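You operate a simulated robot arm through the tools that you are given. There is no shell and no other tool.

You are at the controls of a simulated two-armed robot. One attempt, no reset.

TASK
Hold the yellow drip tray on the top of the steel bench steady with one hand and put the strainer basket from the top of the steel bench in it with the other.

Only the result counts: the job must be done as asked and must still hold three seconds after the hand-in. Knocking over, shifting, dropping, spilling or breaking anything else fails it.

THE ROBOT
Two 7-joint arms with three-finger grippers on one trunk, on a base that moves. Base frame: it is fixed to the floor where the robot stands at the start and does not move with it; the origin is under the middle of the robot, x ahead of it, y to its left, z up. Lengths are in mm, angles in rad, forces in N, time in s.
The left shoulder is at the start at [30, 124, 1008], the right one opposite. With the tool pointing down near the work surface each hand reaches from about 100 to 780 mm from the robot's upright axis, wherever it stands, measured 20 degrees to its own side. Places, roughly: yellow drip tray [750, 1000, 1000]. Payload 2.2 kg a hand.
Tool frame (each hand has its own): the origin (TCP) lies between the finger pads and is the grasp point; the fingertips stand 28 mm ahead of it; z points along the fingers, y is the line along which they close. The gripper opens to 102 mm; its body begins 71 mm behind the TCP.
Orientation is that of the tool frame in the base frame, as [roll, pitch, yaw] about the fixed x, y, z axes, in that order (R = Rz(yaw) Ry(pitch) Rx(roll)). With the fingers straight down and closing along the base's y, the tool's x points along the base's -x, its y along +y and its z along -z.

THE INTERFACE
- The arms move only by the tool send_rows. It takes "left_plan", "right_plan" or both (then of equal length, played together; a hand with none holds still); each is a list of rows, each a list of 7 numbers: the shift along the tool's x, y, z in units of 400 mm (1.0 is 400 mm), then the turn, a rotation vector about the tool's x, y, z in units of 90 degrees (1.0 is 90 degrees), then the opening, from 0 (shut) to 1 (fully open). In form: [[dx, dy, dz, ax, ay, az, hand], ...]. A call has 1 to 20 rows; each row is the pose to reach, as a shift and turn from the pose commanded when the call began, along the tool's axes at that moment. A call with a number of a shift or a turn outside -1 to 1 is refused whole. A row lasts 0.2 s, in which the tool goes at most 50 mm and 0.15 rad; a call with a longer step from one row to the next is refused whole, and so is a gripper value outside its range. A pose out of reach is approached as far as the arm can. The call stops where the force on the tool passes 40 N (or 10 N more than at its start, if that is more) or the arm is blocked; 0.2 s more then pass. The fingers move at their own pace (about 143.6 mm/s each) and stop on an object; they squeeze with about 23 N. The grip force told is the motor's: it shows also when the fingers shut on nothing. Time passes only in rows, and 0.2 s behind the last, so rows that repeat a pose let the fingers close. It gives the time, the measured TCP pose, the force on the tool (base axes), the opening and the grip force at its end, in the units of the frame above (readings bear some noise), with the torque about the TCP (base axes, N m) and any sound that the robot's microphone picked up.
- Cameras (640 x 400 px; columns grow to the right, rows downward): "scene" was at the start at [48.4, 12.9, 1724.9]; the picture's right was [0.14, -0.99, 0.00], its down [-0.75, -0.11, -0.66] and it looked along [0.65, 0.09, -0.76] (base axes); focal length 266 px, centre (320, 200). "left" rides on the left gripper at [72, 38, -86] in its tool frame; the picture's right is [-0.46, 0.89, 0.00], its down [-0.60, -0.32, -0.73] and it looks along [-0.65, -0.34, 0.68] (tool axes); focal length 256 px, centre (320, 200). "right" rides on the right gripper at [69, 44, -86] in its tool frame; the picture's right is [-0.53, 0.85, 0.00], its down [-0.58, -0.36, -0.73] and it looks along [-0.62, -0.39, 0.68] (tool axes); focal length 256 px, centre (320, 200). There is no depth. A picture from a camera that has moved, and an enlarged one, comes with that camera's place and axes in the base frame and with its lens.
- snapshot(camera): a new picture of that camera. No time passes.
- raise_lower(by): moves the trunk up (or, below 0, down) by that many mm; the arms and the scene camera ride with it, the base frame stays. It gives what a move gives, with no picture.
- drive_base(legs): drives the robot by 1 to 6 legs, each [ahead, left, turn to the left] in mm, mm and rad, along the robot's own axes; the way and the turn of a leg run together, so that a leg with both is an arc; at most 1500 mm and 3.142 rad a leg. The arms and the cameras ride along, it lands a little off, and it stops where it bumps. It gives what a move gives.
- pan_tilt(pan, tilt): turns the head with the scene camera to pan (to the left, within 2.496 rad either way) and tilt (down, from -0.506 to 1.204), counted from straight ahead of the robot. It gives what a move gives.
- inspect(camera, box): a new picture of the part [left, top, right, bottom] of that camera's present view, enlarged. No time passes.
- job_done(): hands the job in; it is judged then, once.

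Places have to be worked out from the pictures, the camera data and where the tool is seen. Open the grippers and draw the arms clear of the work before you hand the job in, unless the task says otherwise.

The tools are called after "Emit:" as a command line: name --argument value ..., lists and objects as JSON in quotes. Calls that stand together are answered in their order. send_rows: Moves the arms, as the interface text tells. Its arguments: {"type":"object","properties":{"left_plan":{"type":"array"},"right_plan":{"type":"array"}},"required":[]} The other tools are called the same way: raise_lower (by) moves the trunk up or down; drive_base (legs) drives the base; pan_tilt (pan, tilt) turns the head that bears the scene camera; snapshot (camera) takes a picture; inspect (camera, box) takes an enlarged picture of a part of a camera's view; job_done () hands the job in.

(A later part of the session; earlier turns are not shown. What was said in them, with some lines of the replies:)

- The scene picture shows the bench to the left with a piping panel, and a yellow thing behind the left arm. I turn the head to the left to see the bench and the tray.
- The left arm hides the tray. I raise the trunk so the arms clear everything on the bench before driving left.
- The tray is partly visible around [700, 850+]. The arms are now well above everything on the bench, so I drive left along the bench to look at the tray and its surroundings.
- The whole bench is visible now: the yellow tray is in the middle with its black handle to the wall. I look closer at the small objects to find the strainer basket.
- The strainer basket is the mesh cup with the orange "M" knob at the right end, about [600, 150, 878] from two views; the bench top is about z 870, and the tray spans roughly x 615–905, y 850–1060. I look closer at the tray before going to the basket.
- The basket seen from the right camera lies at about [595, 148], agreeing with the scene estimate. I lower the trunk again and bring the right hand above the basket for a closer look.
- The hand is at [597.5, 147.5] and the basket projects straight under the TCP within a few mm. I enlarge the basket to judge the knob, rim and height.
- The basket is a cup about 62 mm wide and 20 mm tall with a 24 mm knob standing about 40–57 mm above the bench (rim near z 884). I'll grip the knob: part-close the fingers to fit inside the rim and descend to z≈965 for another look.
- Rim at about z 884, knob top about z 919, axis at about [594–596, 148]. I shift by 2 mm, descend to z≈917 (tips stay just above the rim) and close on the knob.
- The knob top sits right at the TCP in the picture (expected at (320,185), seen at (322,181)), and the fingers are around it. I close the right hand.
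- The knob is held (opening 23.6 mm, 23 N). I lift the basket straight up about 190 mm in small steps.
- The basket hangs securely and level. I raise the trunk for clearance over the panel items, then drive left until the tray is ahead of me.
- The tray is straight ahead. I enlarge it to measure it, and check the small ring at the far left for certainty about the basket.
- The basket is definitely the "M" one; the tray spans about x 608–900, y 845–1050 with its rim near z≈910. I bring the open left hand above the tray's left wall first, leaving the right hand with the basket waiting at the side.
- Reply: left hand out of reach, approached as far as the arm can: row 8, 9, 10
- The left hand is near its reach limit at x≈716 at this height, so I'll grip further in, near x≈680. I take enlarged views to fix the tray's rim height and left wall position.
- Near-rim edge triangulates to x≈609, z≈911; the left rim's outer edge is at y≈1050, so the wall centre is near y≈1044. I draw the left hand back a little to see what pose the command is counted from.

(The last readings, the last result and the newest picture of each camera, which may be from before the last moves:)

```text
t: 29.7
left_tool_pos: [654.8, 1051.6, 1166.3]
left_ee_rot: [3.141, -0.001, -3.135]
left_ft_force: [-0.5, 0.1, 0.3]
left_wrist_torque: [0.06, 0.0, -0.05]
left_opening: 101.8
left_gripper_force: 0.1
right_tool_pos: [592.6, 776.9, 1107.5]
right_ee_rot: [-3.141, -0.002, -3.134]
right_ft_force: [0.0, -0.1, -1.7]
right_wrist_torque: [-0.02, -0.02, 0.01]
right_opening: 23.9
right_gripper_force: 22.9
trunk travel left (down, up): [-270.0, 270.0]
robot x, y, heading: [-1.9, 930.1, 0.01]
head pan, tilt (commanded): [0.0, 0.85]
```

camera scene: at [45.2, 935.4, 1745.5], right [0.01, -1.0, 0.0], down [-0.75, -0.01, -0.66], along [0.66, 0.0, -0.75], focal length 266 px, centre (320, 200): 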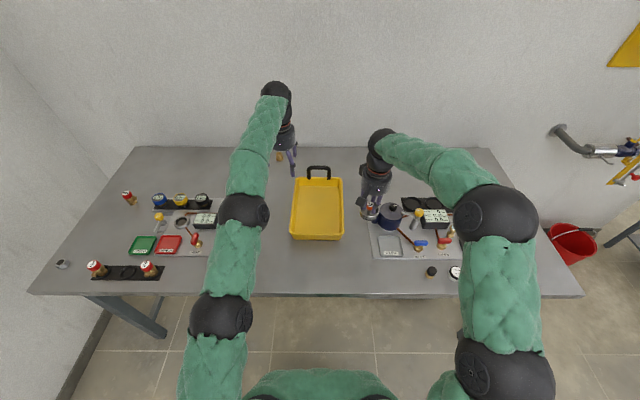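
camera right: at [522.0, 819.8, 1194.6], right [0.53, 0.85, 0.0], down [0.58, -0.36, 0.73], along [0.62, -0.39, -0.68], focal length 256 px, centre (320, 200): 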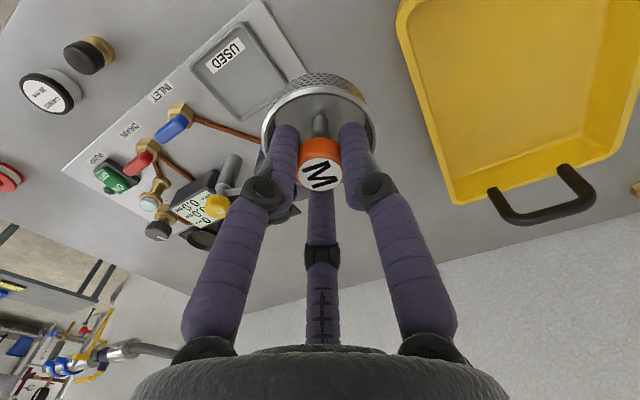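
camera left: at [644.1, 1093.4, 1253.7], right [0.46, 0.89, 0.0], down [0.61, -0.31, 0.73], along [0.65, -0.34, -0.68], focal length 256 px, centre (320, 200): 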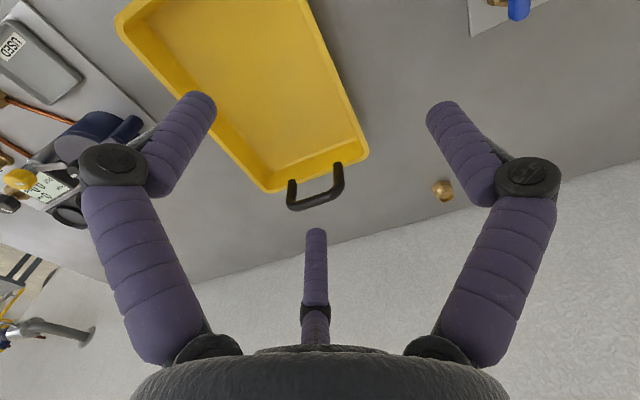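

The command counts from the reached pose. I move the left hand over the left wall at about [680, 1044] and descend to z≈1000, well above the rim, for a close look.

Emit:
send_rows --left_plan '[[-0.03, -0.01, 0.08, 0, 0, 0, 0.8], [-0.0625, -0.019, 0.18, 0, 0, 0, 0.7], [-0.0625, -0.019, 0.28, 0, 0, 0, 0.7], [-0.0625, -0.019, 0.37, 0, 0, 0, 0.7], [-0.0625, -0.019, 0.4, 0, 0, 0, 0.7], [-0.0625, -0.019, 0.4, 0, 0, 0, 0.7]]'

Emit:
snapshot --camera "left"

Emit:
snapshot --camera "scene"

Emit:
inspect --camera "right" --box '[340, 0, 640, 200]'

```text
t: 31.1
left_tool_pos: [678.5, 1044.8, 1004.6]
left_ee_rot: [-3.142, 0.0, -3.134]
left_ft_force: [0.5, 0.4, 0.9]
left_wrist_torque: [-0.02, -0.01, 0.0]
left_opening: 71.5
left_gripper_force: 0.0
right_tool_pos: [590.6, 777.1, 1106.2]
right_ee_rot: [-3.141, -0.001, -3.135]
right_ft_force: [-0.4, 0.6, -0.4]
right_wrist_torque: [0.01, 0.02, 0.0]
right_opening: 23.9
right_gripper_force: 23.3
trunk travel left (down, up): [-270.0, 270.0]
robot x, y, heading: [-5.1, 933.7, 0.005]
head pan, tilt (commanded): [0.0, 0.85]
```

```text
taken
camera left: at [607.9, 1084.5, 1092.5], right [0.46, 0.89, 0.0], down [0.61, -0.31, 0.73], along [0.65, -0.34, -0.68], focal length 256 px, centre (320, 200)
```

left: 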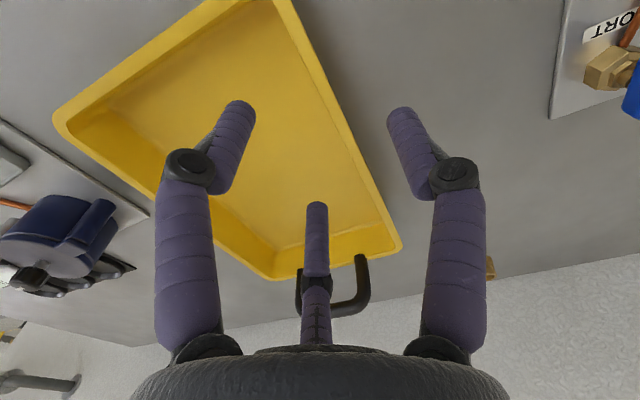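

```text
taken
camera scene: at [45.7, 935.4, 1745.4], right [0.01, -1.0, 0.0], down [-0.75, -0.01, -0.66], along [0.66, 0.0, -0.75], focal length 266 px, centre (320, 200)
```

scene: 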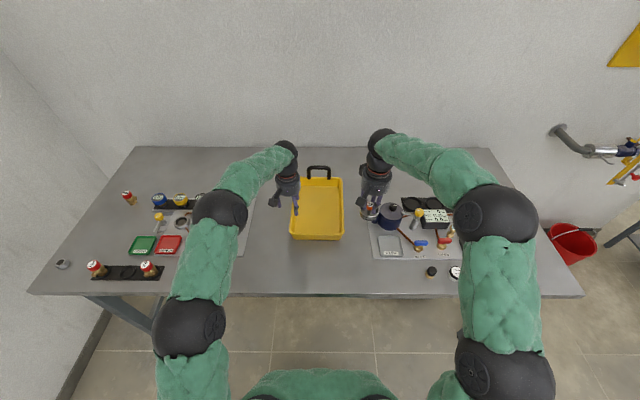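

```text
2.00 times, centred on (490, 100) of right
camera zoom: at [522.2, 819.8, 1194.1], right [0.53, 0.85, 0.0], down [0.58, -0.36, 0.73], along [0.62, -0.39, -0.68], focal length 512 px, centre (-20, 400)
```

zoom: 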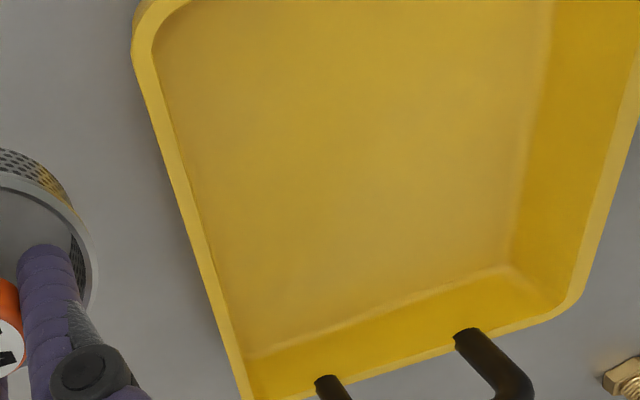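

I zoom in on where the left wall passes under the left TCP; the TCP's plumb line at rim height should fall at about (316, 92) in the left picture.

Emit:
inspect --camera "left" --box '[270, 40, 390, 130]'

Emit:
inspect --camera "scene" --box '[260, 130, 360, 250]'

```text
4.44 times, centred on (330, 85) of left
camera zoom: at [607.9, 1084.5, 1092.5], right [0.46, 0.89, 0.0], down [0.61, -0.31, 0.73], along [0.65, -0.34, -0.68], focal length 1138 px, centre (276, 711)
```

zoom: 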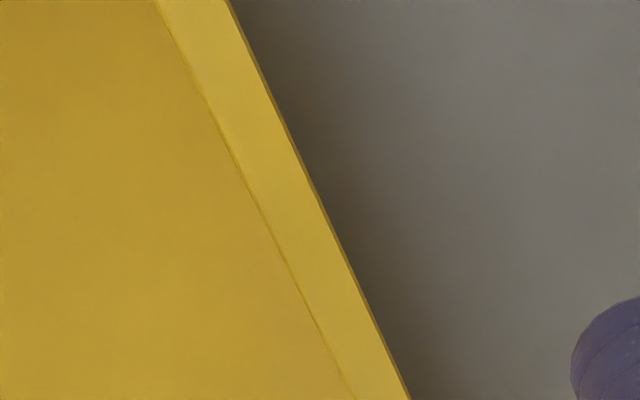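

```text
3.33 times, centred on (310, 190) of scene
camera zoom: at [45.7, 935.4, 1745.4], right [0.01, -1.0, 0.0], down [-0.75, -0.01, -0.66], along [0.66, 0.0, -0.75], focal length 888 px, centre (353, 233)
```

zoom: 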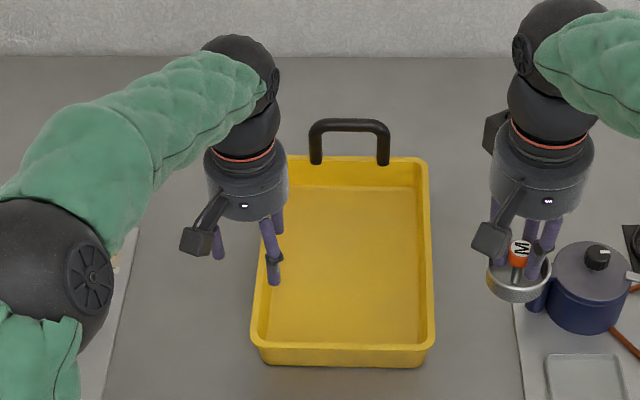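

The rim is about 10 mm wide and its centre lies ~5 mm to +y of the left TCP's plumb line. I shift +4 mm in y and descend to z≈930 so the tips are just reaching rim level, then check.

Emit:
send_rows --left_plan '[[0, 0.01, 0.05, 0, 0, 0, 0.7], [0, 0.01, 0.12, 0, 0, 0, 0.7], [0, 0.01, 0.18, 0, 0, 0, 0.7], [0, 0.01, 0.187, 0, 0, 0, 0.7], [0, 0.01, 0.187, 0, 0, 0, 0.7]]'

Emit:
snapshot --camera "left"

Emit:
inspect --camera "scene" --box '[260, 130, 360, 250]'

Emit:
snapshot --camera "right"

```text
t: 32.3
left_tool_pos: [679.9, 1049.6, 931.3]
left_ee_rot: [-3.141, -0.001, -3.134]
left_ft_force: [-1.5, 0.1, 0.1]
left_wrist_torque: [0.04, -0.01, -0.03]
left_opening: 71.3
left_gripper_force: 0.1
right_tool_pos: [591.5, 776.2, 1107.2]
right_ee_rot: [3.141, 0.001, -3.135]
right_ft_force: [0.0, 0.3, -1.1]
right_wrist_torque: [-0.02, -0.01, -0.01]
right_opening: 23.8
right_gripper_force: 23.6
trunk travel left (down, up): [-270.0, 270.0]
robot x, y, heading: [-3.8, 931.7, 0.01]
head pan, tilt (commanded): [0.0, 0.85]
```

```text
taken
camera left: at [608.9, 1089.2, 1017.8], right [0.46, 0.89, 0.0], down [0.61, -0.31, 0.73], along [0.65, -0.34, -0.68], focal length 256 px, centre (320, 200)
```

left: 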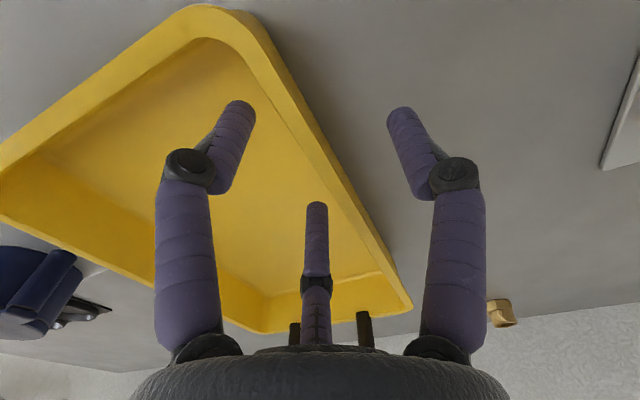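

```text
3.33 times, centred on (310, 190) of scene
camera zoom: at [45.7, 935.5, 1745.4], right [0.01, -1.0, 0.0], down [-0.75, -0.01, -0.66], along [0.66, 0.0, -0.75], focal length 888 px, centre (353, 233)
```

zoom: 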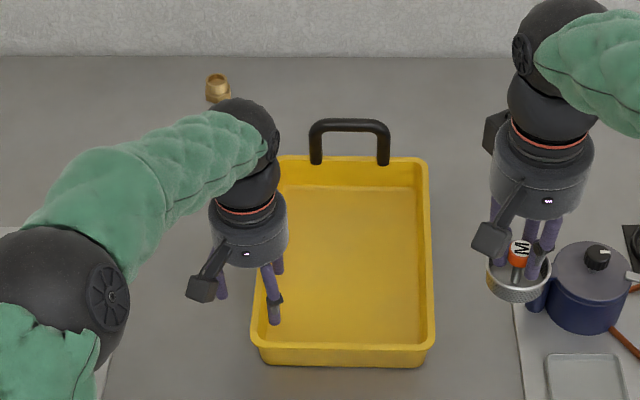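

```text
taken
camera right: at [522.2, 819.9, 1194.1], right [0.53, 0.85, 0.0], down [0.58, -0.36, 0.73], along [0.62, -0.39, -0.68], focal length 256 px, centre (320, 200)
```

right: 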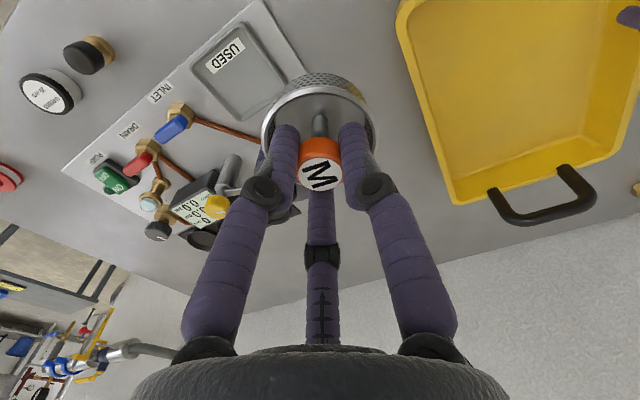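

The tips are around rim level with one finger pair inside and the thumb outside. I zoom in to verify the centring at rim height, where the TCP plumb line should fall at about (319, 157).

Emit:
inspect --camera "left" --box '[230, 90, 410, 220]'

```text
3.08 times, centred on (320, 155) of left
camera zoom: at [608.9, 1089.2, 1017.8], right [0.46, 0.89, 0.0], down [0.61, -0.31, 0.73], along [0.65, -0.34, -0.68], focal length 788 px, centre (320, 338)
```

zoom: 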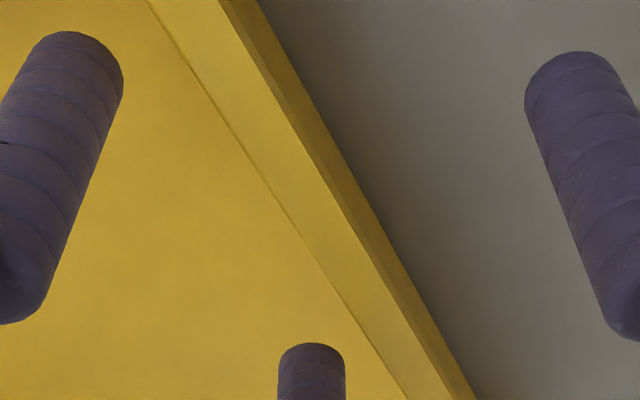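

Triangulating the far-left rim corner from the two left-hand views gives z≈918, and at that height the rim is centred under the TCP within about 1 mm. I descend 18 mm to z≈913 (tips ≈885, above the tray floor) and check before closing.

Emit:
send_rows --left_plan '[[0, 0, 0.025, 0, 0, 0, 0.7], [0, 0, 0.045, 0, 0, 0, 0.7], [0, 0, 0.045, 0, 0, 0, 0.7]]'

Emit:
inspect --camera "left" --box '[180, 60, 460, 260]'

Emit:
inspect --camera "scene" --box '[270, 180, 350, 250]'

```text
t: 33.1
left_tool_pos: [680.7, 1048.5, 913.6]
left_ee_rot: [-3.141, 0.0, -3.136]
left_ft_force: [0.8, 0.0, 0.2]
left_wrist_torque: [0.0, 0.0, -0.02]
left_opening: 71.2
left_gripper_force: 0.0
right_tool_pos: [590.6, 777.2, 1105.9]
right_ee_rot: [3.141, 0.001, -3.133]
right_ft_force: [0.2, 0.0, -0.3]
right_wrist_torque: [0.0, 0.0, -0.02]
right_opening: 23.8
right_gripper_force: 22.9
trunk travel left (down, up): [-270.0, 270.0]
robot x, y, heading: [-5.6, 934.7, 0.007]
head pan, tilt (commanded): [0.0, 0.85]
```

```text
2.00 times, centred on (320, 160) of left
camera zoom: at [609.3, 1088.8, 1000.3], right [0.46, 0.89, 0.0], down [0.61, -0.31, 0.73], along [0.65, -0.34, -0.68], focal length 512 px, centre (320, 280)
```

zoom: 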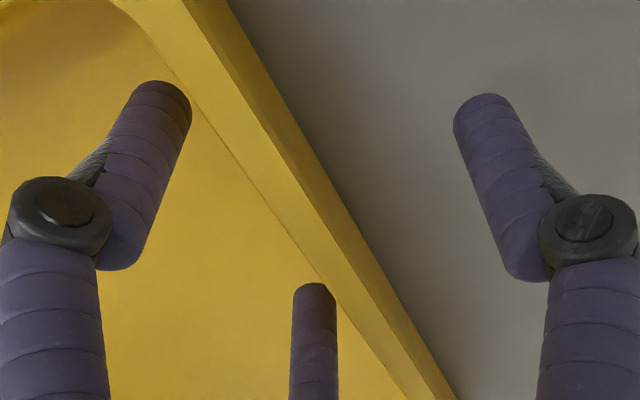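

```text
5.71 times, centred on (310, 215) of scene
camera zoom: at [45.6, 935.3, 1745.4], right [0.01, -1.0, 0.0], down [-0.75, -0.01, -0.66], along [0.66, 0.0, -0.75], focal length 1522 px, centre (377, 114)
```

zoom: 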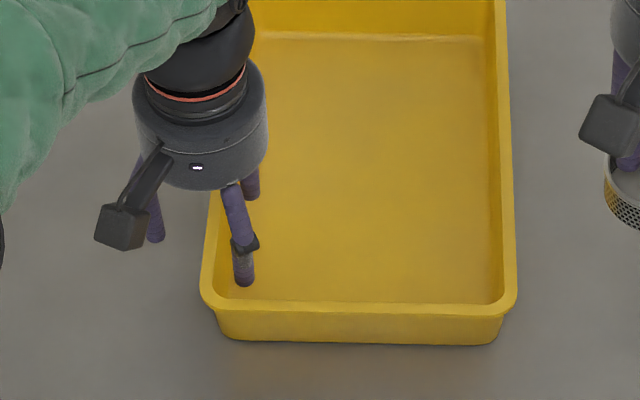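

The TCP sits centred on the rim (plumb at col ~317, rim band 300–345). I close the left hand on the wall gently by steps.

Emit:
send_rows --left_plan '[[0, 0, 0, 0, 0, 0, 0.5], [0, 0, 0, 0, 0, 0, 0.35], [0, 0, 0, 0, 0, 0, 0.2], [0, 0, 0, 0, 0, 0, 0.1], [0, 0, 0, 0, 0, 0, 0.0], [0, 0, 0, 0, 0, 0, 0.0]]'

Emit:
snapshot --camera "left"

Emit:
inspect --camera "scene" --box '[270, 160, 360, 250]'

```text
t: 34.5
left_tool_pos: [680.1, 1049.3, 913.5]
left_ee_rot: [3.141, 0.0, -3.134]
left_ft_force: [0.3, 0.0, 2.3]
left_wrist_torque: [-0.79, -0.22, -0.28]
left_opening: 11.2
left_gripper_force: 23.6
right_tool_pos: [591.4, 777.6, 1108.0]
right_ee_rot: [-3.141, 0.0, -3.134]
right_ft_force: [1.0, -0.3, -0.8]
right_wrist_torque: [-0.03, 0.0, 0.0]
right_opening: 23.8
right_gripper_force: 22.5
trunk travel left (down, up): [-270.0, 270.0]
robot x, y, heading: [-3.3, 934.5, 0.003]
head pan, tilt (commanded): [0.0, 0.85]
```

```text
taken
camera left: at [609.2, 1088.8, 1000.6], right [0.46, 0.89, 0.0], down [0.61, -0.31, 0.73], along [0.65, -0.34, -0.68], focal length 256 px, centre (320, 200)
```

left: 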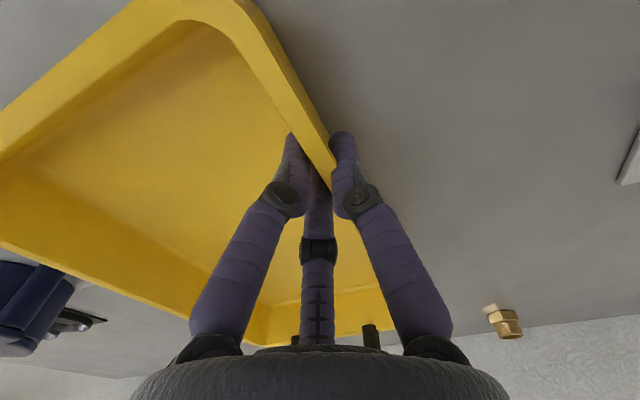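

```text
4.44 times, centred on (315, 205) of scene
camera zoom: at [45.2, 935.4, 1745.4], right [0.01, -1.0, 0.0], down [-0.75, -0.01, -0.66], along [0.66, 0.0, -0.75], focal length 1184 px, centre (342, 178)
```

zoom: 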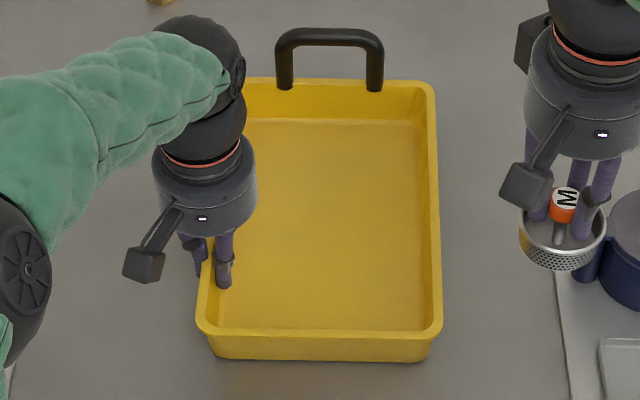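

The tray wall is gripped (11.2 mm, 23 N) and the tray hasn't moved visibly. I now bring the right hand with the basket over the tray at about [690, 908], staying high.

Emit:
send_rows --right_plan '[[-0.05, 0.065, 0, 0, 0, 0, 0], [-0.1, 0.13, 0, 0, 0, 0, 0], [-0.15, 0.195, 0, 0, 0, 0, 0], [-0.2, 0.26, 0, 0, 0, 0, 0], [-0.25, 0.3255, 0, 0, 0, 0, 0], [-0.25, 0.3255, 0, 0, 0, 0, 0]]'

Emit:
snapshot --camera "scene"

Emit:
snapshot --camera "right"

Emit:
snapshot --camera "left"

```text
t: 35.9
left_tool_pos: [679.7, 1049.0, 913.3]
left_ee_rot: [-3.141, 0.001, -3.134]
left_ft_force: [-1.7, 0.2, 2.4]
left_wrist_torque: [-0.86, -0.34, -0.25]
left_opening: 10.9
left_gripper_force: 23.5
right_tool_pos: [689.8, 907.0, 1106.9]
right_ee_rot: [3.141, 0.0, -3.135]
right_ft_force: [0.1, 0.4, -1.4]
right_wrist_torque: [-0.01, 0.01, 0.01]
right_opening: 23.7
right_gripper_force: 23.3
trunk travel left (down, up): [-270.0, 270.0]
robot x, y, heading: [-4.4, 933.1, 0.008]
head pan, tilt (commanded): [0.0, 0.85]
```

```text
taken
camera scene: at [44.7, 935.0, 1745.4], right [0.01, -1.0, 0.0], down [-0.75, 0.0, -0.66], along [0.66, 0.0, -0.75], focal length 266 px, centre (320, 200)
```

scene: 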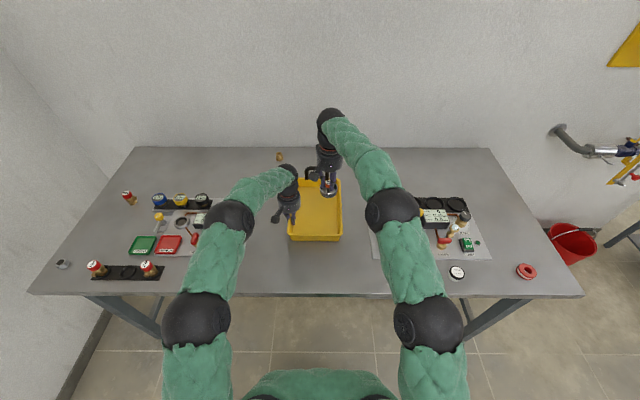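

```text
taken
camera right: at [620.6, 950.1, 1193.2], right [0.53, 0.85, 0.0], down [0.58, -0.36, 0.73], along [0.62, -0.39, -0.68], focal length 256 px, centre (320, 200)
```

right: 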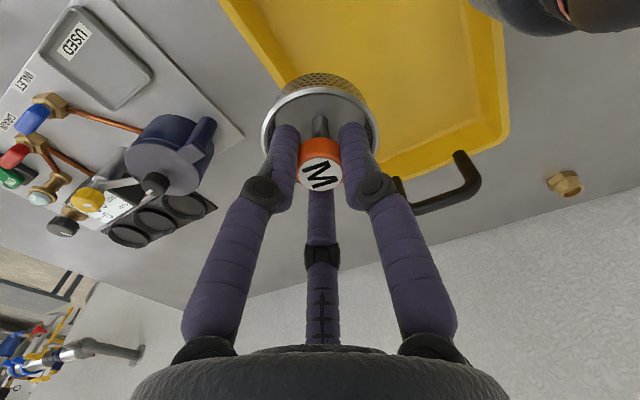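

```text
taken
camera left: at [608.7, 1088.6, 1000.6], right [0.46, 0.89, 0.0], down [0.61, -0.31, 0.73], along [0.65, -0.34, -0.68], focal length 256 px, centre (320, 200)
```

left: 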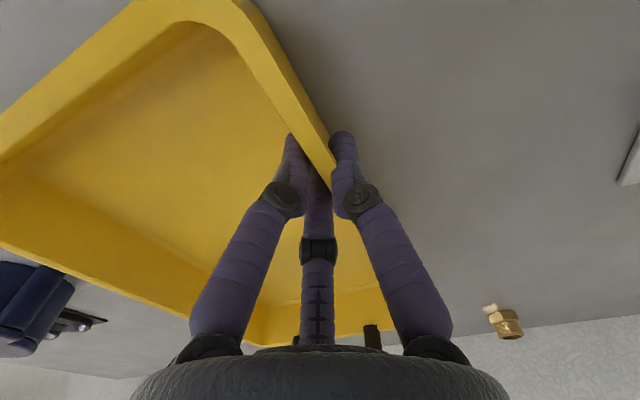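

Tray right rim outer edge is at y≈852, so I nudge the basket to y≈918 for wall clearance and lower it to TCP z≈940, leaving the bottom about 15 mm above the tray floor.

Emit:
send_rows --right_plan '[[0, 0.0275, 0.02, 0, 0, 0, 0], [0, 0.0275, 0.1, 0, 0, 0, 0], [0, 0.0275, 0.18, 0, 0, 0, 0], [0, 0.0275, 0.26, 0, 0, 0, 0], [0, 0.0275, 0.33, 0, 0, 0, 0], [0, 0.0275, 0.38, 0, 0, 0, 0], [0, 0.0275, 0.415, 0, 0, 0, 0], [0, 0.0275, 0.415, 0, 0, 0, 0]]'

Emit:
inspect --camera "scene" --box '[270, 150, 370, 250]'

Emit:
snapshot --camera "right"

Emit:
snapshot --camera "left"

```text
t: 37.7
left_tool_pos: [679.6, 1048.7, 913.6]
left_ee_rot: [-3.141, -0.001, -3.135]
left_ft_force: [-1.3, 0.5, 2.6]
left_wrist_torque: [-0.86, 0.21, -0.27]
left_opening: 11.1
left_gripper_force: 23.2
right_tool_pos: [689.7, 916.9, 939.7]
right_ee_rot: [-3.14, 0.001, -3.134]
right_ft_force: [-0.2, -0.4, -1.4]
right_wrist_torque: [0.02, 0.01, 0.02]
right_opening: 23.7
right_gripper_force: 22.5
trunk travel left (down, up): [-270.0, 270.0]
robot x, y, heading: [-4.9, 935.3, 0.007]
head pan, tilt (commanded): [0.0, 0.85]
```

```text
4.00 times, centred on (320, 200) of scene
camera zoom: at [45.2, 935.5, 1745.4], right [0.01, -1.0, 0.0], down [-0.75, -0.01, -0.66], along [0.66, 0.0, -0.75], focal length 1066 px, centre (320, 200)
```

zoom: 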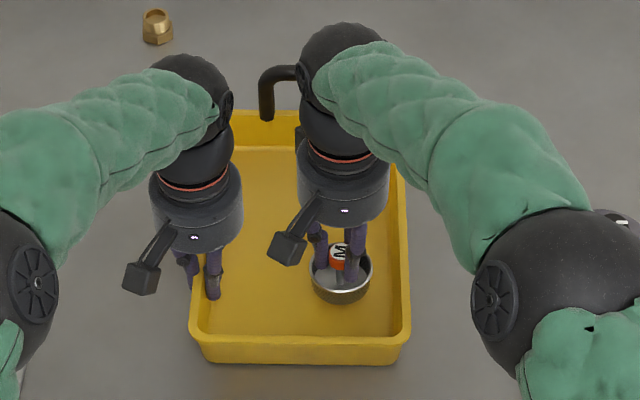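

```text
taken
camera right: at [620.4, 960.1, 1026.9], right [0.53, 0.85, 0.0], down [0.58, -0.36, 0.73], along [0.62, -0.39, -0.68], focal length 256 px, centre (320, 200)
```

right: 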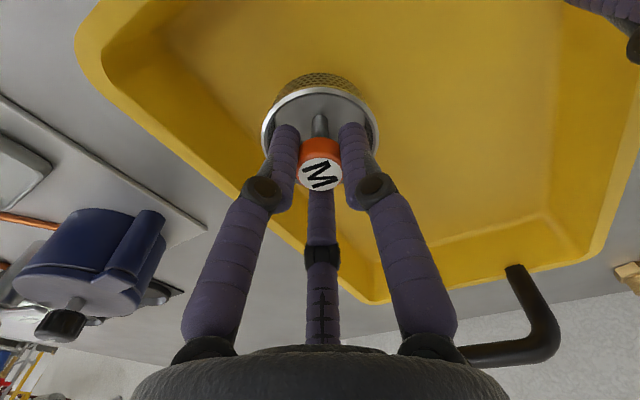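

```text
taken
camera left: at [609.0, 1088.9, 1000.5], right [0.46, 0.89, 0.0], down [0.61, -0.31, 0.73], along [0.65, -0.34, -0.68], focal length 256 px, centre (320, 200)
```

left: 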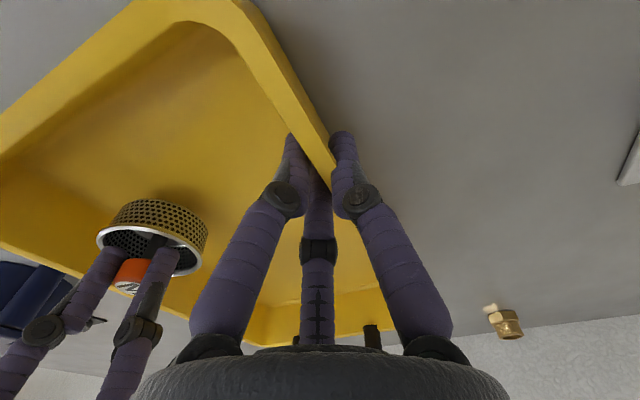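

The basket hangs inside the tray with clearance all round. I lower in small steps, watching the right-hand force for touchdown.

Emit:
send_rows --right_plan '[[0, 0, 0.015, 0, 0, 0, 0], [0, 0, 0.03, 0, 0, 0, 0], [0, 0, 0.0375, 0, 0, 0, 0], [0, 0, 0.0375, 0, 0, 0, 0]]'

Emit:
inspect --camera "left" --box '[60, 160, 260, 300]'

```text
t: 38.7
left_tool_pos: [680.9, 1048.8, 913.6]
left_ee_rot: [3.14, -0.002, -3.134]
left_ft_force: [-0.6, -0.2, 3.2]
left_wrist_torque: [-0.91, 0.01, -0.23]
left_opening: 11.2
left_gripper_force: 22.8
right_tool_pos: [690.5, 918.7, 925.7]
right_ee_rot: [-3.14, -0.001, -3.135]
right_ft_force: [-0.3, -0.4, -1.0]
right_wrist_torque: [0.0, -0.03, 0.0]
right_opening: 23.7
right_gripper_force: 23.1
trunk travel left (down, up): [-270.0, 270.0]
robot x, y, heading: [-5.2, 934.8, 0.007]
head pan, tilt (commanded): [0.0, 0.85]
```

```text
2.86 times, centred on (160, 230) of left
camera zoom: at [609.0, 1088.9, 1000.5], right [0.46, 0.89, 0.0], down [0.61, -0.31, 0.73], along [0.65, -0.34, -0.68], focal length 731 px, centre (777, 114)
```

zoom: 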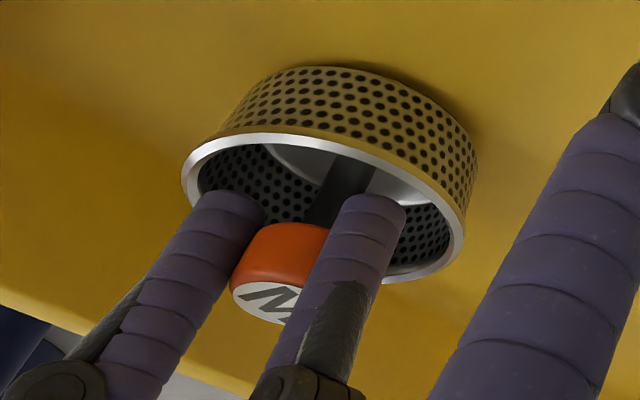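

No contact yet; the shadow gap is now small. I go down 2.5 mm more.

Emit:
send_rows --right_plan '[[0, 0, 0.003, 0, 0, 0, 0], [0, 0, 0.006, 0, 0, 0, 0], [0, 0, 0.006, 0, 0, 0, 0]]'

Emit:
inspect --camera "left" --box '[60, 160, 260, 300]'

```text
t: 39.5
left_tool_pos: [680.2, 1048.8, 913.8]
left_ee_rot: [-3.142, 0.0, -3.135]
left_ft_force: [-0.3, -0.3, 2.9]
left_wrist_torque: [-0.86, -0.03, -0.28]
left_opening: 11.2
left_gripper_force: 23.2
right_tool_pos: [689.7, 918.6, 922.3]
right_ee_rot: [-3.141, 0.001, -3.134]
right_ft_force: [1.1, -0.4, -1.0]
right_wrist_torque: [-0.01, -0.01, 0.0]
right_opening: 23.8
right_gripper_force: 22.7
trunk travel left (down, up): [-270.0, 270.0]
robot x, y, heading: [-0.9, 931.7, 0.004]
head pan, tilt (commanded): [0.0, 0.85]
```

```text
2.86 times, centred on (160, 230) of left
camera zoom: at [609.0, 1088.9, 1000.5], right [0.46, 0.89, 0.0], down [0.61, -0.31, 0.73], along [0.65, -0.34, -0.68], focal length 731 px, centre (777, 114)
```

zoom: 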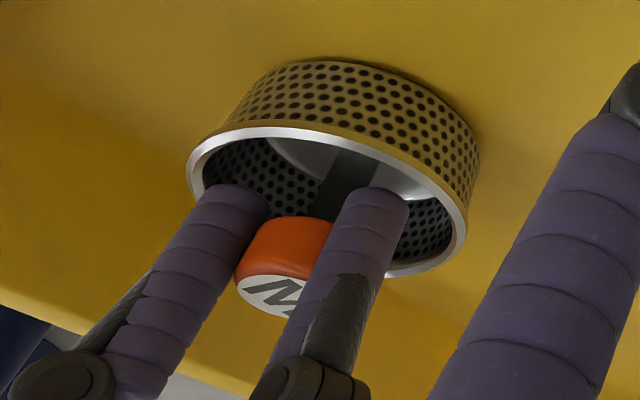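

Still free (−1 N, just the weight). I lower another 2.5 mm.

Emit:
send_rows --right_plan '[[0, 0, 0.003, 0, 0, 0, 0], [0, 0, 0.006, 0, 0, 0, 0], [0, 0, 0.006, 0, 0, 0, 0]]'

Emit:
inspect --camera "left" --box '[60, 160, 260, 300]'

```text
t: 40.3
left_tool_pos: [679.1, 1050.1, 914.2]
left_ee_rot: [3.141, 0.0, -3.136]
left_ft_force: [2.1, -0.3, 0.1]
left_wrist_torque: [-0.87, -0.04, -0.19]
left_opening: 11.1
left_gripper_force: 23.0
right_tool_pos: [690.8, 919.4, 922.3]
right_ee_rot: [3.141, 0.001, -3.135]
right_ft_force: [-3.0, -0.2, 9.7]
right_wrist_torque: [0.25, 0.05, 0.02]
right_opening: 23.8
right_gripper_force: 23.4
trunk travel left (down, up): [-270.0, 270.0]
robot x, y, heading: [-4.7, 930.9, 0.009]
head pan, tilt (commanded): [0.0, 0.85]
```

```text
2.86 times, centred on (160, 230) of left
camera zoom: at [608.7, 1089.0, 1000.4], right [0.46, 0.89, 0.0], down [0.61, -0.31, 0.73], along [0.65, -0.34, -0.68], focal length 731 px, centre (777, 114)
```

zoom: 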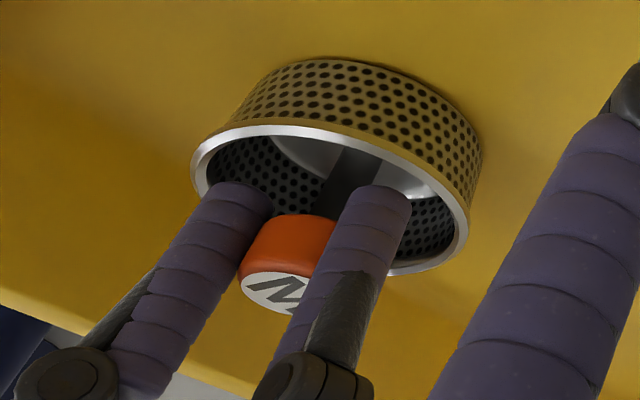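

The basket has touched down (right force +9.7 N, left hand unloaded accordingly). I ease up 1 mm and open the right hand to the same 60 mm as before the grasp.

Emit:
send_rows --right_plan '[[0, 0, -0.0025, 0, 0, 0, 0], [0, 0, -0.0025, 0, 0, 0, 0.25], [0, 0, -0.0025, 0, 0, 0, 0.4], [0, 0, -0.0025, 0, 0, 0, 0.6], [0, 0, -0.0025, 0, 0, 0, 0.6], [0, 0, -0.0025, 0, 0, 0, 0.6]]'

Emit:
inspect --camera "left" --box '[20, 130, 280, 320]'

Emit:
snapshot --camera "right"

```text
t: 41.7
left_tool_pos: [681.1, 1049.4, 914.0]
left_ee_rot: [-3.141, 0.001, -3.135]
left_ft_force: [-2.0, 1.0, 2.6]
left_wrist_torque: [-0.89, 0.07, -0.25]
left_opening: 11.1
left_gripper_force: 22.9
right_tool_pos: [689.6, 919.9, 921.9]
right_ee_rot: [3.141, 0.0, -3.135]
right_ft_force: [-0.1, 0.0, -0.6]
right_wrist_torque: [-0.02, 0.01, 0.03]
right_opening: 61.2
right_gripper_force: 0.0
trunk travel left (down, up): [-270.0, 270.0]
robot x, y, heading: [-5.2, 934.9, 0.012]
head pan, tilt (commanded): [0.0, 0.85]
```

```text
2.11 times, centred on (150, 225) of left
camera zoom: at [608.9, 1089.0, 1000.5], right [0.46, 0.89, 0.0], down [0.61, -0.31, 0.73], along [0.65, -0.34, -0.68], focal length 539 px, centre (678, 147)
```

zoom: 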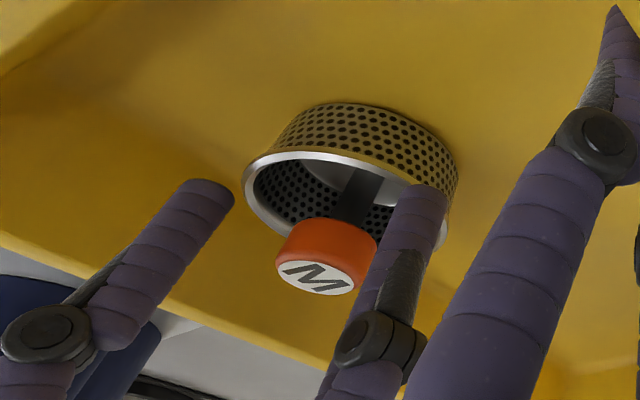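

```text
taken
camera right: at [620.2, 962.1, 1009.3], right [0.53, 0.85, 0.0], down [0.58, -0.36, 0.73], along [0.62, -0.39, -0.68], focal length 256 px, centre (320, 200)
```

right: 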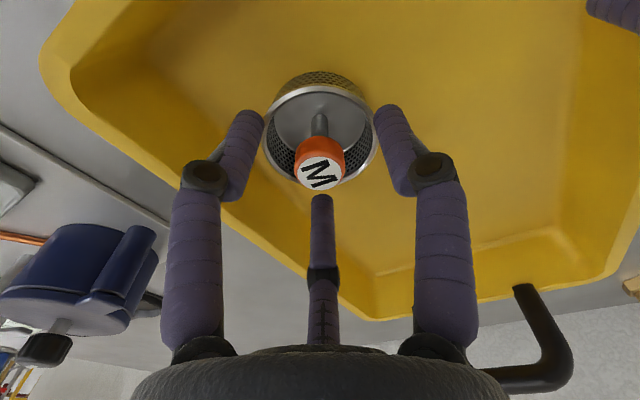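

The basket stands upright on the tray floor, free of the fingers. I lift the right hand straight up.

Emit:
send_rows --right_plan '[[0, 0, -0.04, 0, 0, 0, 0.6], [0, 0, -0.1, 0, 0, 0, 0.6], [0, 0, -0.2, 0, 0, 0, 0.6], [0, 0, -0.3, 0, 0, 0, 0.6], [0, 0, -0.4, 0, 0, 0, 0.6], [0, 0, -0.45, 0, 0, 0, 0.6]]'

Emit:
inspect --camera "left" --box '[20, 100, 320, 320]'

Emit:
snapshot --camera "right"

Emit:
snapshot --camera "scene"

```text
t: 43.1
left_tool_pos: [680.0, 1048.4, 913.7]
left_ee_rot: [3.14, 0.0, -3.135]
left_ft_force: [-2.0, 1.0, 2.8]
left_wrist_torque: [-0.83, -0.29, -0.18]
left_opening: 11.1
left_gripper_force: 23.3
right_tool_pos: [688.0, 918.5, 1103.1]
right_ee_rot: [-3.141, -0.001, -3.134]
right_ft_force: [-0.4, 0.6, -0.4]
right_wrist_torque: [0.02, -0.02, 0.01]
right_opening: 61.3
right_gripper_force: 0.1
trunk travel left (down, up): [-270.0, 270.0]
robot x, y, heading: [-3.4, 935.3, 0.003]
head pan, tilt (commanded): [0.0, 0.85]
```

```text
1.82 times, centred on (170, 210) of left
camera zoom: at [608.9, 1089.0, 1000.5], right [0.46, 0.89, 0.0], down [0.61, -0.31, 0.73], along [0.65, -0.34, -0.68], focal length 465 px, centre (593, 182)
```

zoom: 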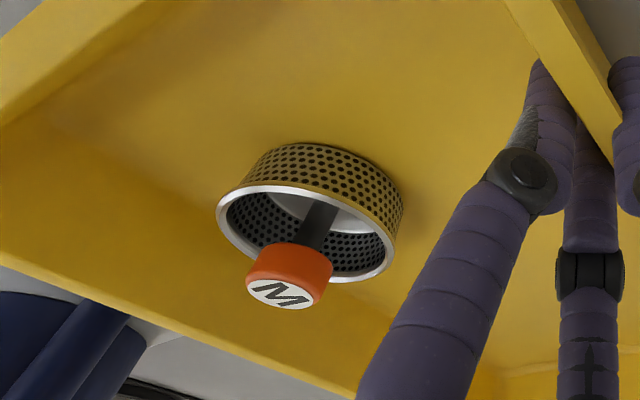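

```text
taken
camera right: at [617.8, 962.2, 1190.5], right [0.53, 0.85, 0.0], down [0.58, -0.36, 0.73], along [0.62, -0.39, -0.68], focal length 256 px, centre (320, 200)
```

right: 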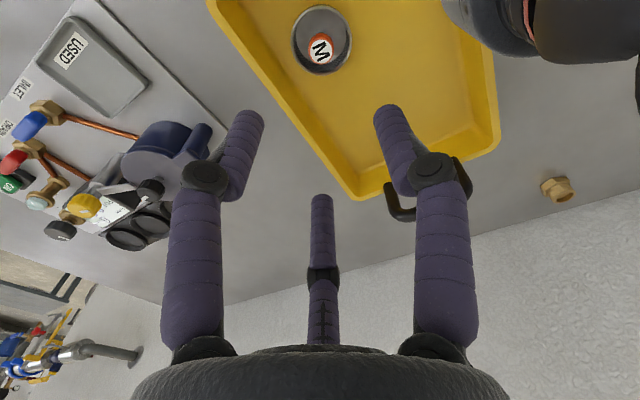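

```text
taken
camera scene: at [44.9, 935.7, 1745.4], right [0.01, -1.0, 0.0], down [-0.75, -0.01, -0.66], along [0.66, 0.0, -0.75], focal length 266 px, centre (320, 200)
```

scene: 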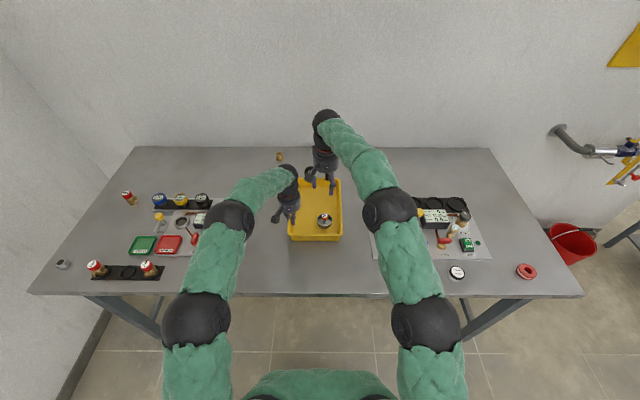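

The basket rests in the tray. I draw the right hand away to its side, then open the left hand symmetrically off the wall.

Emit:
send_rows --right_plan '[[0.05, -0.07, 0, 0, 0, 0, 0.6], [0.1, -0.14, 0, 0, 0, 0, 0.6], [0.15, -0.21, 0, 0, 0, 0, 0.7], [0.2, -0.28, 0, 0, 0, 0, 0.8], [0.24, -0.35, 0, 0, 0, 0, 1], [0.24, -0.35, 0, 0, 0, 0, 1]]'

Emit:
send_rows --left_plan '[[0, 0, 0, 0, 0, 0, 0.2], [0, 0, 0, 0, 0, 0, 0.35], [0, 0, 0, 0, 0, 0, 0.55], [0, 0, 0, 0, 0, 0, 0.7], [0, 0, 0, 0, 0, 0, 0.7]]'

Emit:
snapshot --camera "left"

Emit:
inspect --camera "scene" --box '[270, 150, 370, 250]'

```text
t: 44.5
left_tool_pos: [679.6, 1050.3, 915.3]
left_ee_rot: [3.14, -0.001, -3.134]
left_ft_force: [0.5, 0.7, 2.2]
left_wrist_torque: [-0.87, 0.34, -0.25]
left_opening: 11.1
left_gripper_force: 23.4
right_tool_pos: [594.7, 777.7, 1101.0]
right_ee_rot: [-3.141, 0.0, -3.134]
right_ft_force: [0.1, 0.5, -0.1]
right_wrist_torque: [0.0, 0.03, -0.01]
right_opening: 102.2
right_gripper_force: 0.0
trunk travel left (down, up): [-270.0, 270.0]
robot x, y, heading: [-1.8, 936.0, 0.009]
head pan, tilt (commanded): [0.0, 0.85]
```

```text
t: 45.7
left_tool_pos: [679.3, 1048.8, 913.8]
left_ee_rot: [-3.141, -0.002, -3.134]
left_ft_force: [0.4, 0.3, -0.6]
left_wrist_torque: [-0.02, -0.04, 0.0]
left_opening: 71.4
left_gripper_force: 0.1
right_tool_pos: [595.7, 776.4, 1100.6]
right_ee_rot: [-3.14, -0.001, -3.135]
right_ft_force: [0.8, 0.0, 0.2]
right_wrist_torque: [0.02, 0.03, 0.0]
right_opening: 102.0
right_gripper_force: 0.0
trunk travel left (down, up): [-270.0, 270.0]
robot x, y, heading: [-4.7, 933.4, 0.007]
head pan, tilt (commanded): [0.0, 0.85]
```

```text
taken
camera left: at [609.1, 1088.8, 1000.3], right [0.46, 0.89, 0.0], down [0.61, -0.31, 0.73], along [0.65, -0.34, -0.68], focal length 256 px, centre (320, 200)
```

left: 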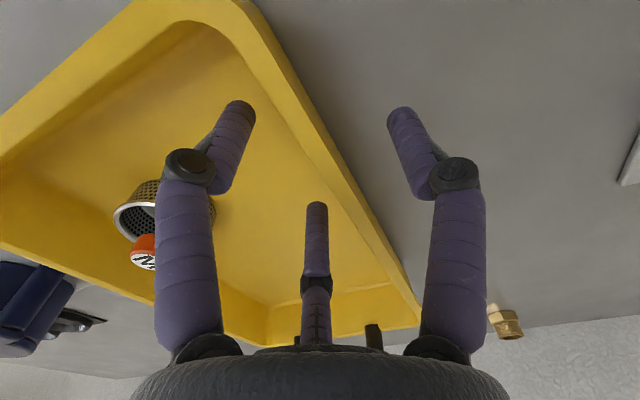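

```text
4.00 times, centred on (320, 200) of scene
camera zoom: at [45.5, 935.4, 1745.4], right [0.01, -1.0, 0.0], down [-0.75, -0.01, -0.66], along [0.66, 0.0, -0.75], focal length 1066 px, centre (320, 200)
```

zoom: 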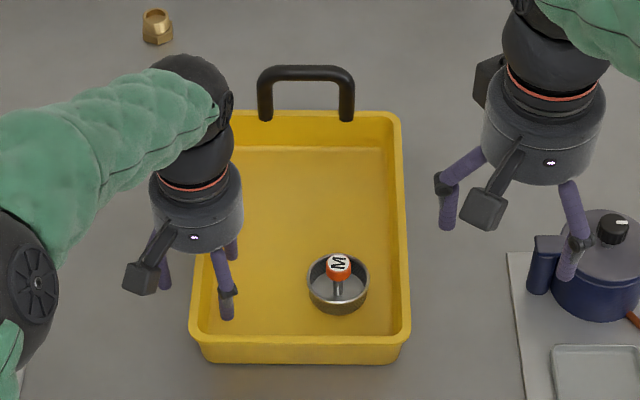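

The left hand is free of the wall and the tray stays put with the basket inside. I lift the left hand straight up and draw it back to the left.

Emit:
send_rows --left_plan '[[0, 0, -0.05, 0, 0, 0, 0.7], [0, 0, -0.15, 0, 0, 0, 0.7], [0, 0, -0.25, 0, 0, 0, 0.7], [0, 0, -0.35, 0, 0, 0, 0.7], [0, 0, -0.45, 0, 0, 0, 0.7], [0, 0, -0.5, 0, 0, 0, 0.8]]'

Emit:
send_rows --left_plan '[[0.08, 0.06, -0.02, 0, 0, 0, 1], [0.16, 0.12, -0.04, 0, 0, 0, 1], [0.24, 0.18, -0.06, 0, 0, 0, 1], [0.32, 0.24, -0.08, 0, 0, 0, 1], [0.4, 0.3, -0.1, 0, 0, 0, 1], [0.48, 0.36, -0.12, 0, 0, 0, 1], [0.5, 0.42, -0.12, 0, 0, 0, 1]]'

Emit:
snapshot --camera "scene"

Emit:
inspect --camera "scene" --box '[270, 150, 370, 250]'

```text
t: 47.1
left_tool_pos: [680.8, 1050.7, 1114.1]
left_ee_rot: [-3.14, -0.001, -3.134]
left_ft_force: [-0.8, -0.4, 0.5]
left_wrist_torque: [0.01, 0.0, 0.01]
left_opening: 81.6
left_gripper_force: 0.1
right_tool_pos: [594.5, 776.5, 1101.7]
right_ee_rot: [-3.141, -0.001, -3.134]
right_ft_force: [-0.3, 0.2, -0.3]
right_wrist_torque: [0.01, -0.02, 0.02]
right_opening: 102.1
right_gripper_force: 0.0
trunk travel left (down, up): [-270.0, 270.0]
robot x, y, heading: [-8.8, 930.7, 0.009]
head pan, tilt (commanded): [0.0, 0.85]
```

```text
t: 48.7
left_tool_pos: [480.0, 1216.7, 1163.4]
left_ee_rot: [3.141, -0.002, -3.136]
left_ft_force: [0.4, 0.3, -0.1]
left_wrist_torque: [-0.02, 0.0, 0.01]
left_opening: 101.9
left_gripper_force: 0.0
right_tool_pos: [595.4, 778.2, 1100.8]
right_ee_rot: [-3.141, 0.0, -3.134]
right_ft_force: [-0.4, 0.3, -0.3]
right_wrist_torque: [0.01, 0.04, 0.01]
right_opening: 101.8
right_gripper_force: 0.0
trunk travel left (down, up): [-270.0, 270.0]
robot x, y, heading: [-3.6, 934.6, 0.01]
head pan, tilt (commanded): [0.0, 0.85]
```

```text
taken
camera scene: at [46.0, 936.0, 1745.3], right [0.01, -1.0, 0.0], down [-0.75, -0.01, -0.66], along [0.66, 0.0, -0.75], focal length 266 px, centre (320, 200)
```

scene: 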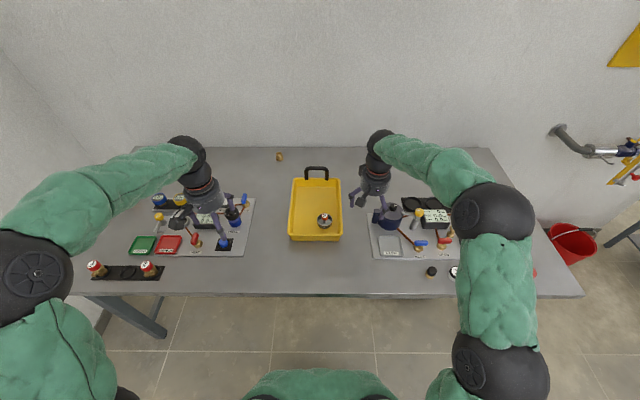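

```text
4.00 times, centred on (320, 200) of scene
camera zoom: at [46.0, 936.0, 1745.3], right [0.01, -1.0, 0.0], down [-0.75, -0.01, -0.66], along [0.66, 0.0, -0.75], focal length 1066 px, centre (320, 200)
```

zoom: 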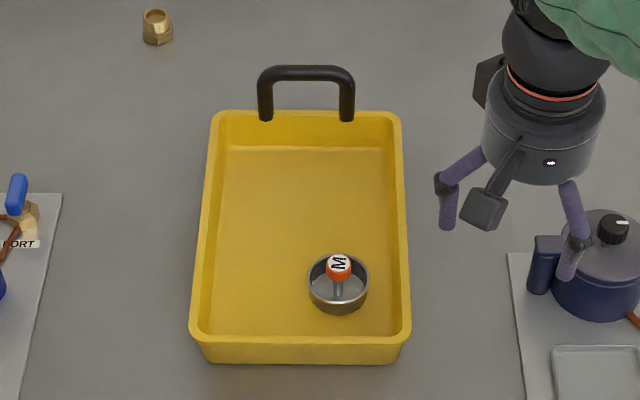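

The basket sits upright in the tray, other objects look undisturbed, and both hands are open and away. I raise the trunk a little for extra clearance and take a last look.

Emit:
raise_lower --by 100

Emit:
snapshot --camera "scene"

Emit:
inspect --camera "scene" --box '[250, 150, 390, 260]'

```text
t: 50.0
left_tool_pos: [479.6, 1216.5, 1262.4]
left_ee_rot: [-3.142, 0.0, -3.135]
left_ft_force: [0.4, -0.9, 0.1]
left_wrist_torque: [-0.02, 0.01, 0.02]
left_opening: 102.1
left_gripper_force: 0.1
right_tool_pos: [594.9, 776.8, 1201.0]
right_ee_rot: [3.14, -0.001, -3.135]
right_ft_force: [0.0, -0.6, -0.6]
right_wrist_torque: [-0.02, 0.0, 0.01]
right_opening: 102.0
right_gripper_force: 0.1
trunk travel left (down, up): [-370.0, 170.0]
robot x, y, heading: [-3.2, 933.3, 0.006]
head pan, tilt (commanded): [0.0, 0.85]
```

```text
taken
camera scene: at [45.6, 935.5, 1845.2], right [0.01, -1.0, 0.0], down [-0.75, -0.01, -0.66], along [0.66, 0.0, -0.75], focal length 266 px, centre (320, 200)
```

scene: 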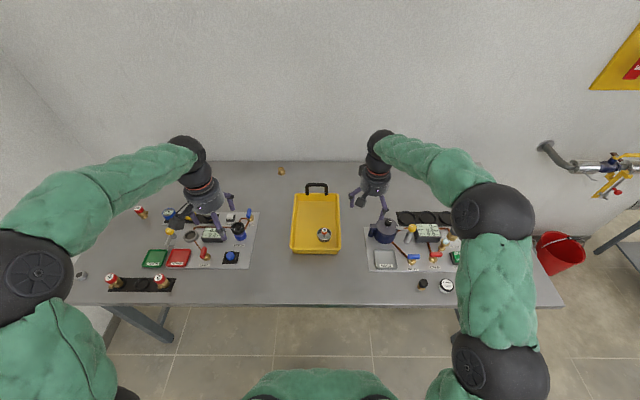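

```text
3.64 times, centred on (320, 205) of scene
camera zoom: at [45.6, 935.5, 1845.2], right [0.01, -1.0, 0.0], down [-0.75, -0.01, -0.66], along [0.66, 0.0, -0.75], focal length 969 px, centre (320, 182)
```

zoom: 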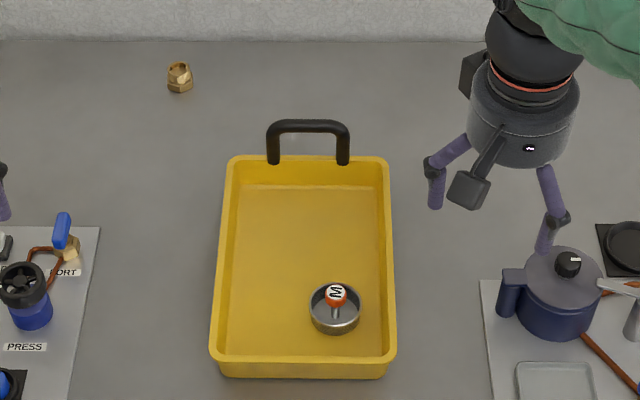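

The basket stands still in the tray, the tray rests flat on the bench, both grippers are open and clear, and nothing else has moved. I hand the job in.

Emit:
job_done

```text
The job is handed in.
```

The strainer basket (the one with the orange "M" knob) is standing upright in the yellow drip tray, and I've handed the job in. The hand-in only confirmed receipt, so I don't have a result yet.

- **Holding the tray:** The left hand gripped the tray's left wall the whole time the right hand was lowering and releasing the basket. The tray did not move during that time.
- **Tray shift:** When the left hand first closed on the wall, it pulled the tray about 7 to 10 mm to the left, with a very slight turn. I left it there rather than risk regripping.
- **Everything else:** The last pictures show nothing else on the bench moved. Both grippers are open, raised and away from the tray.
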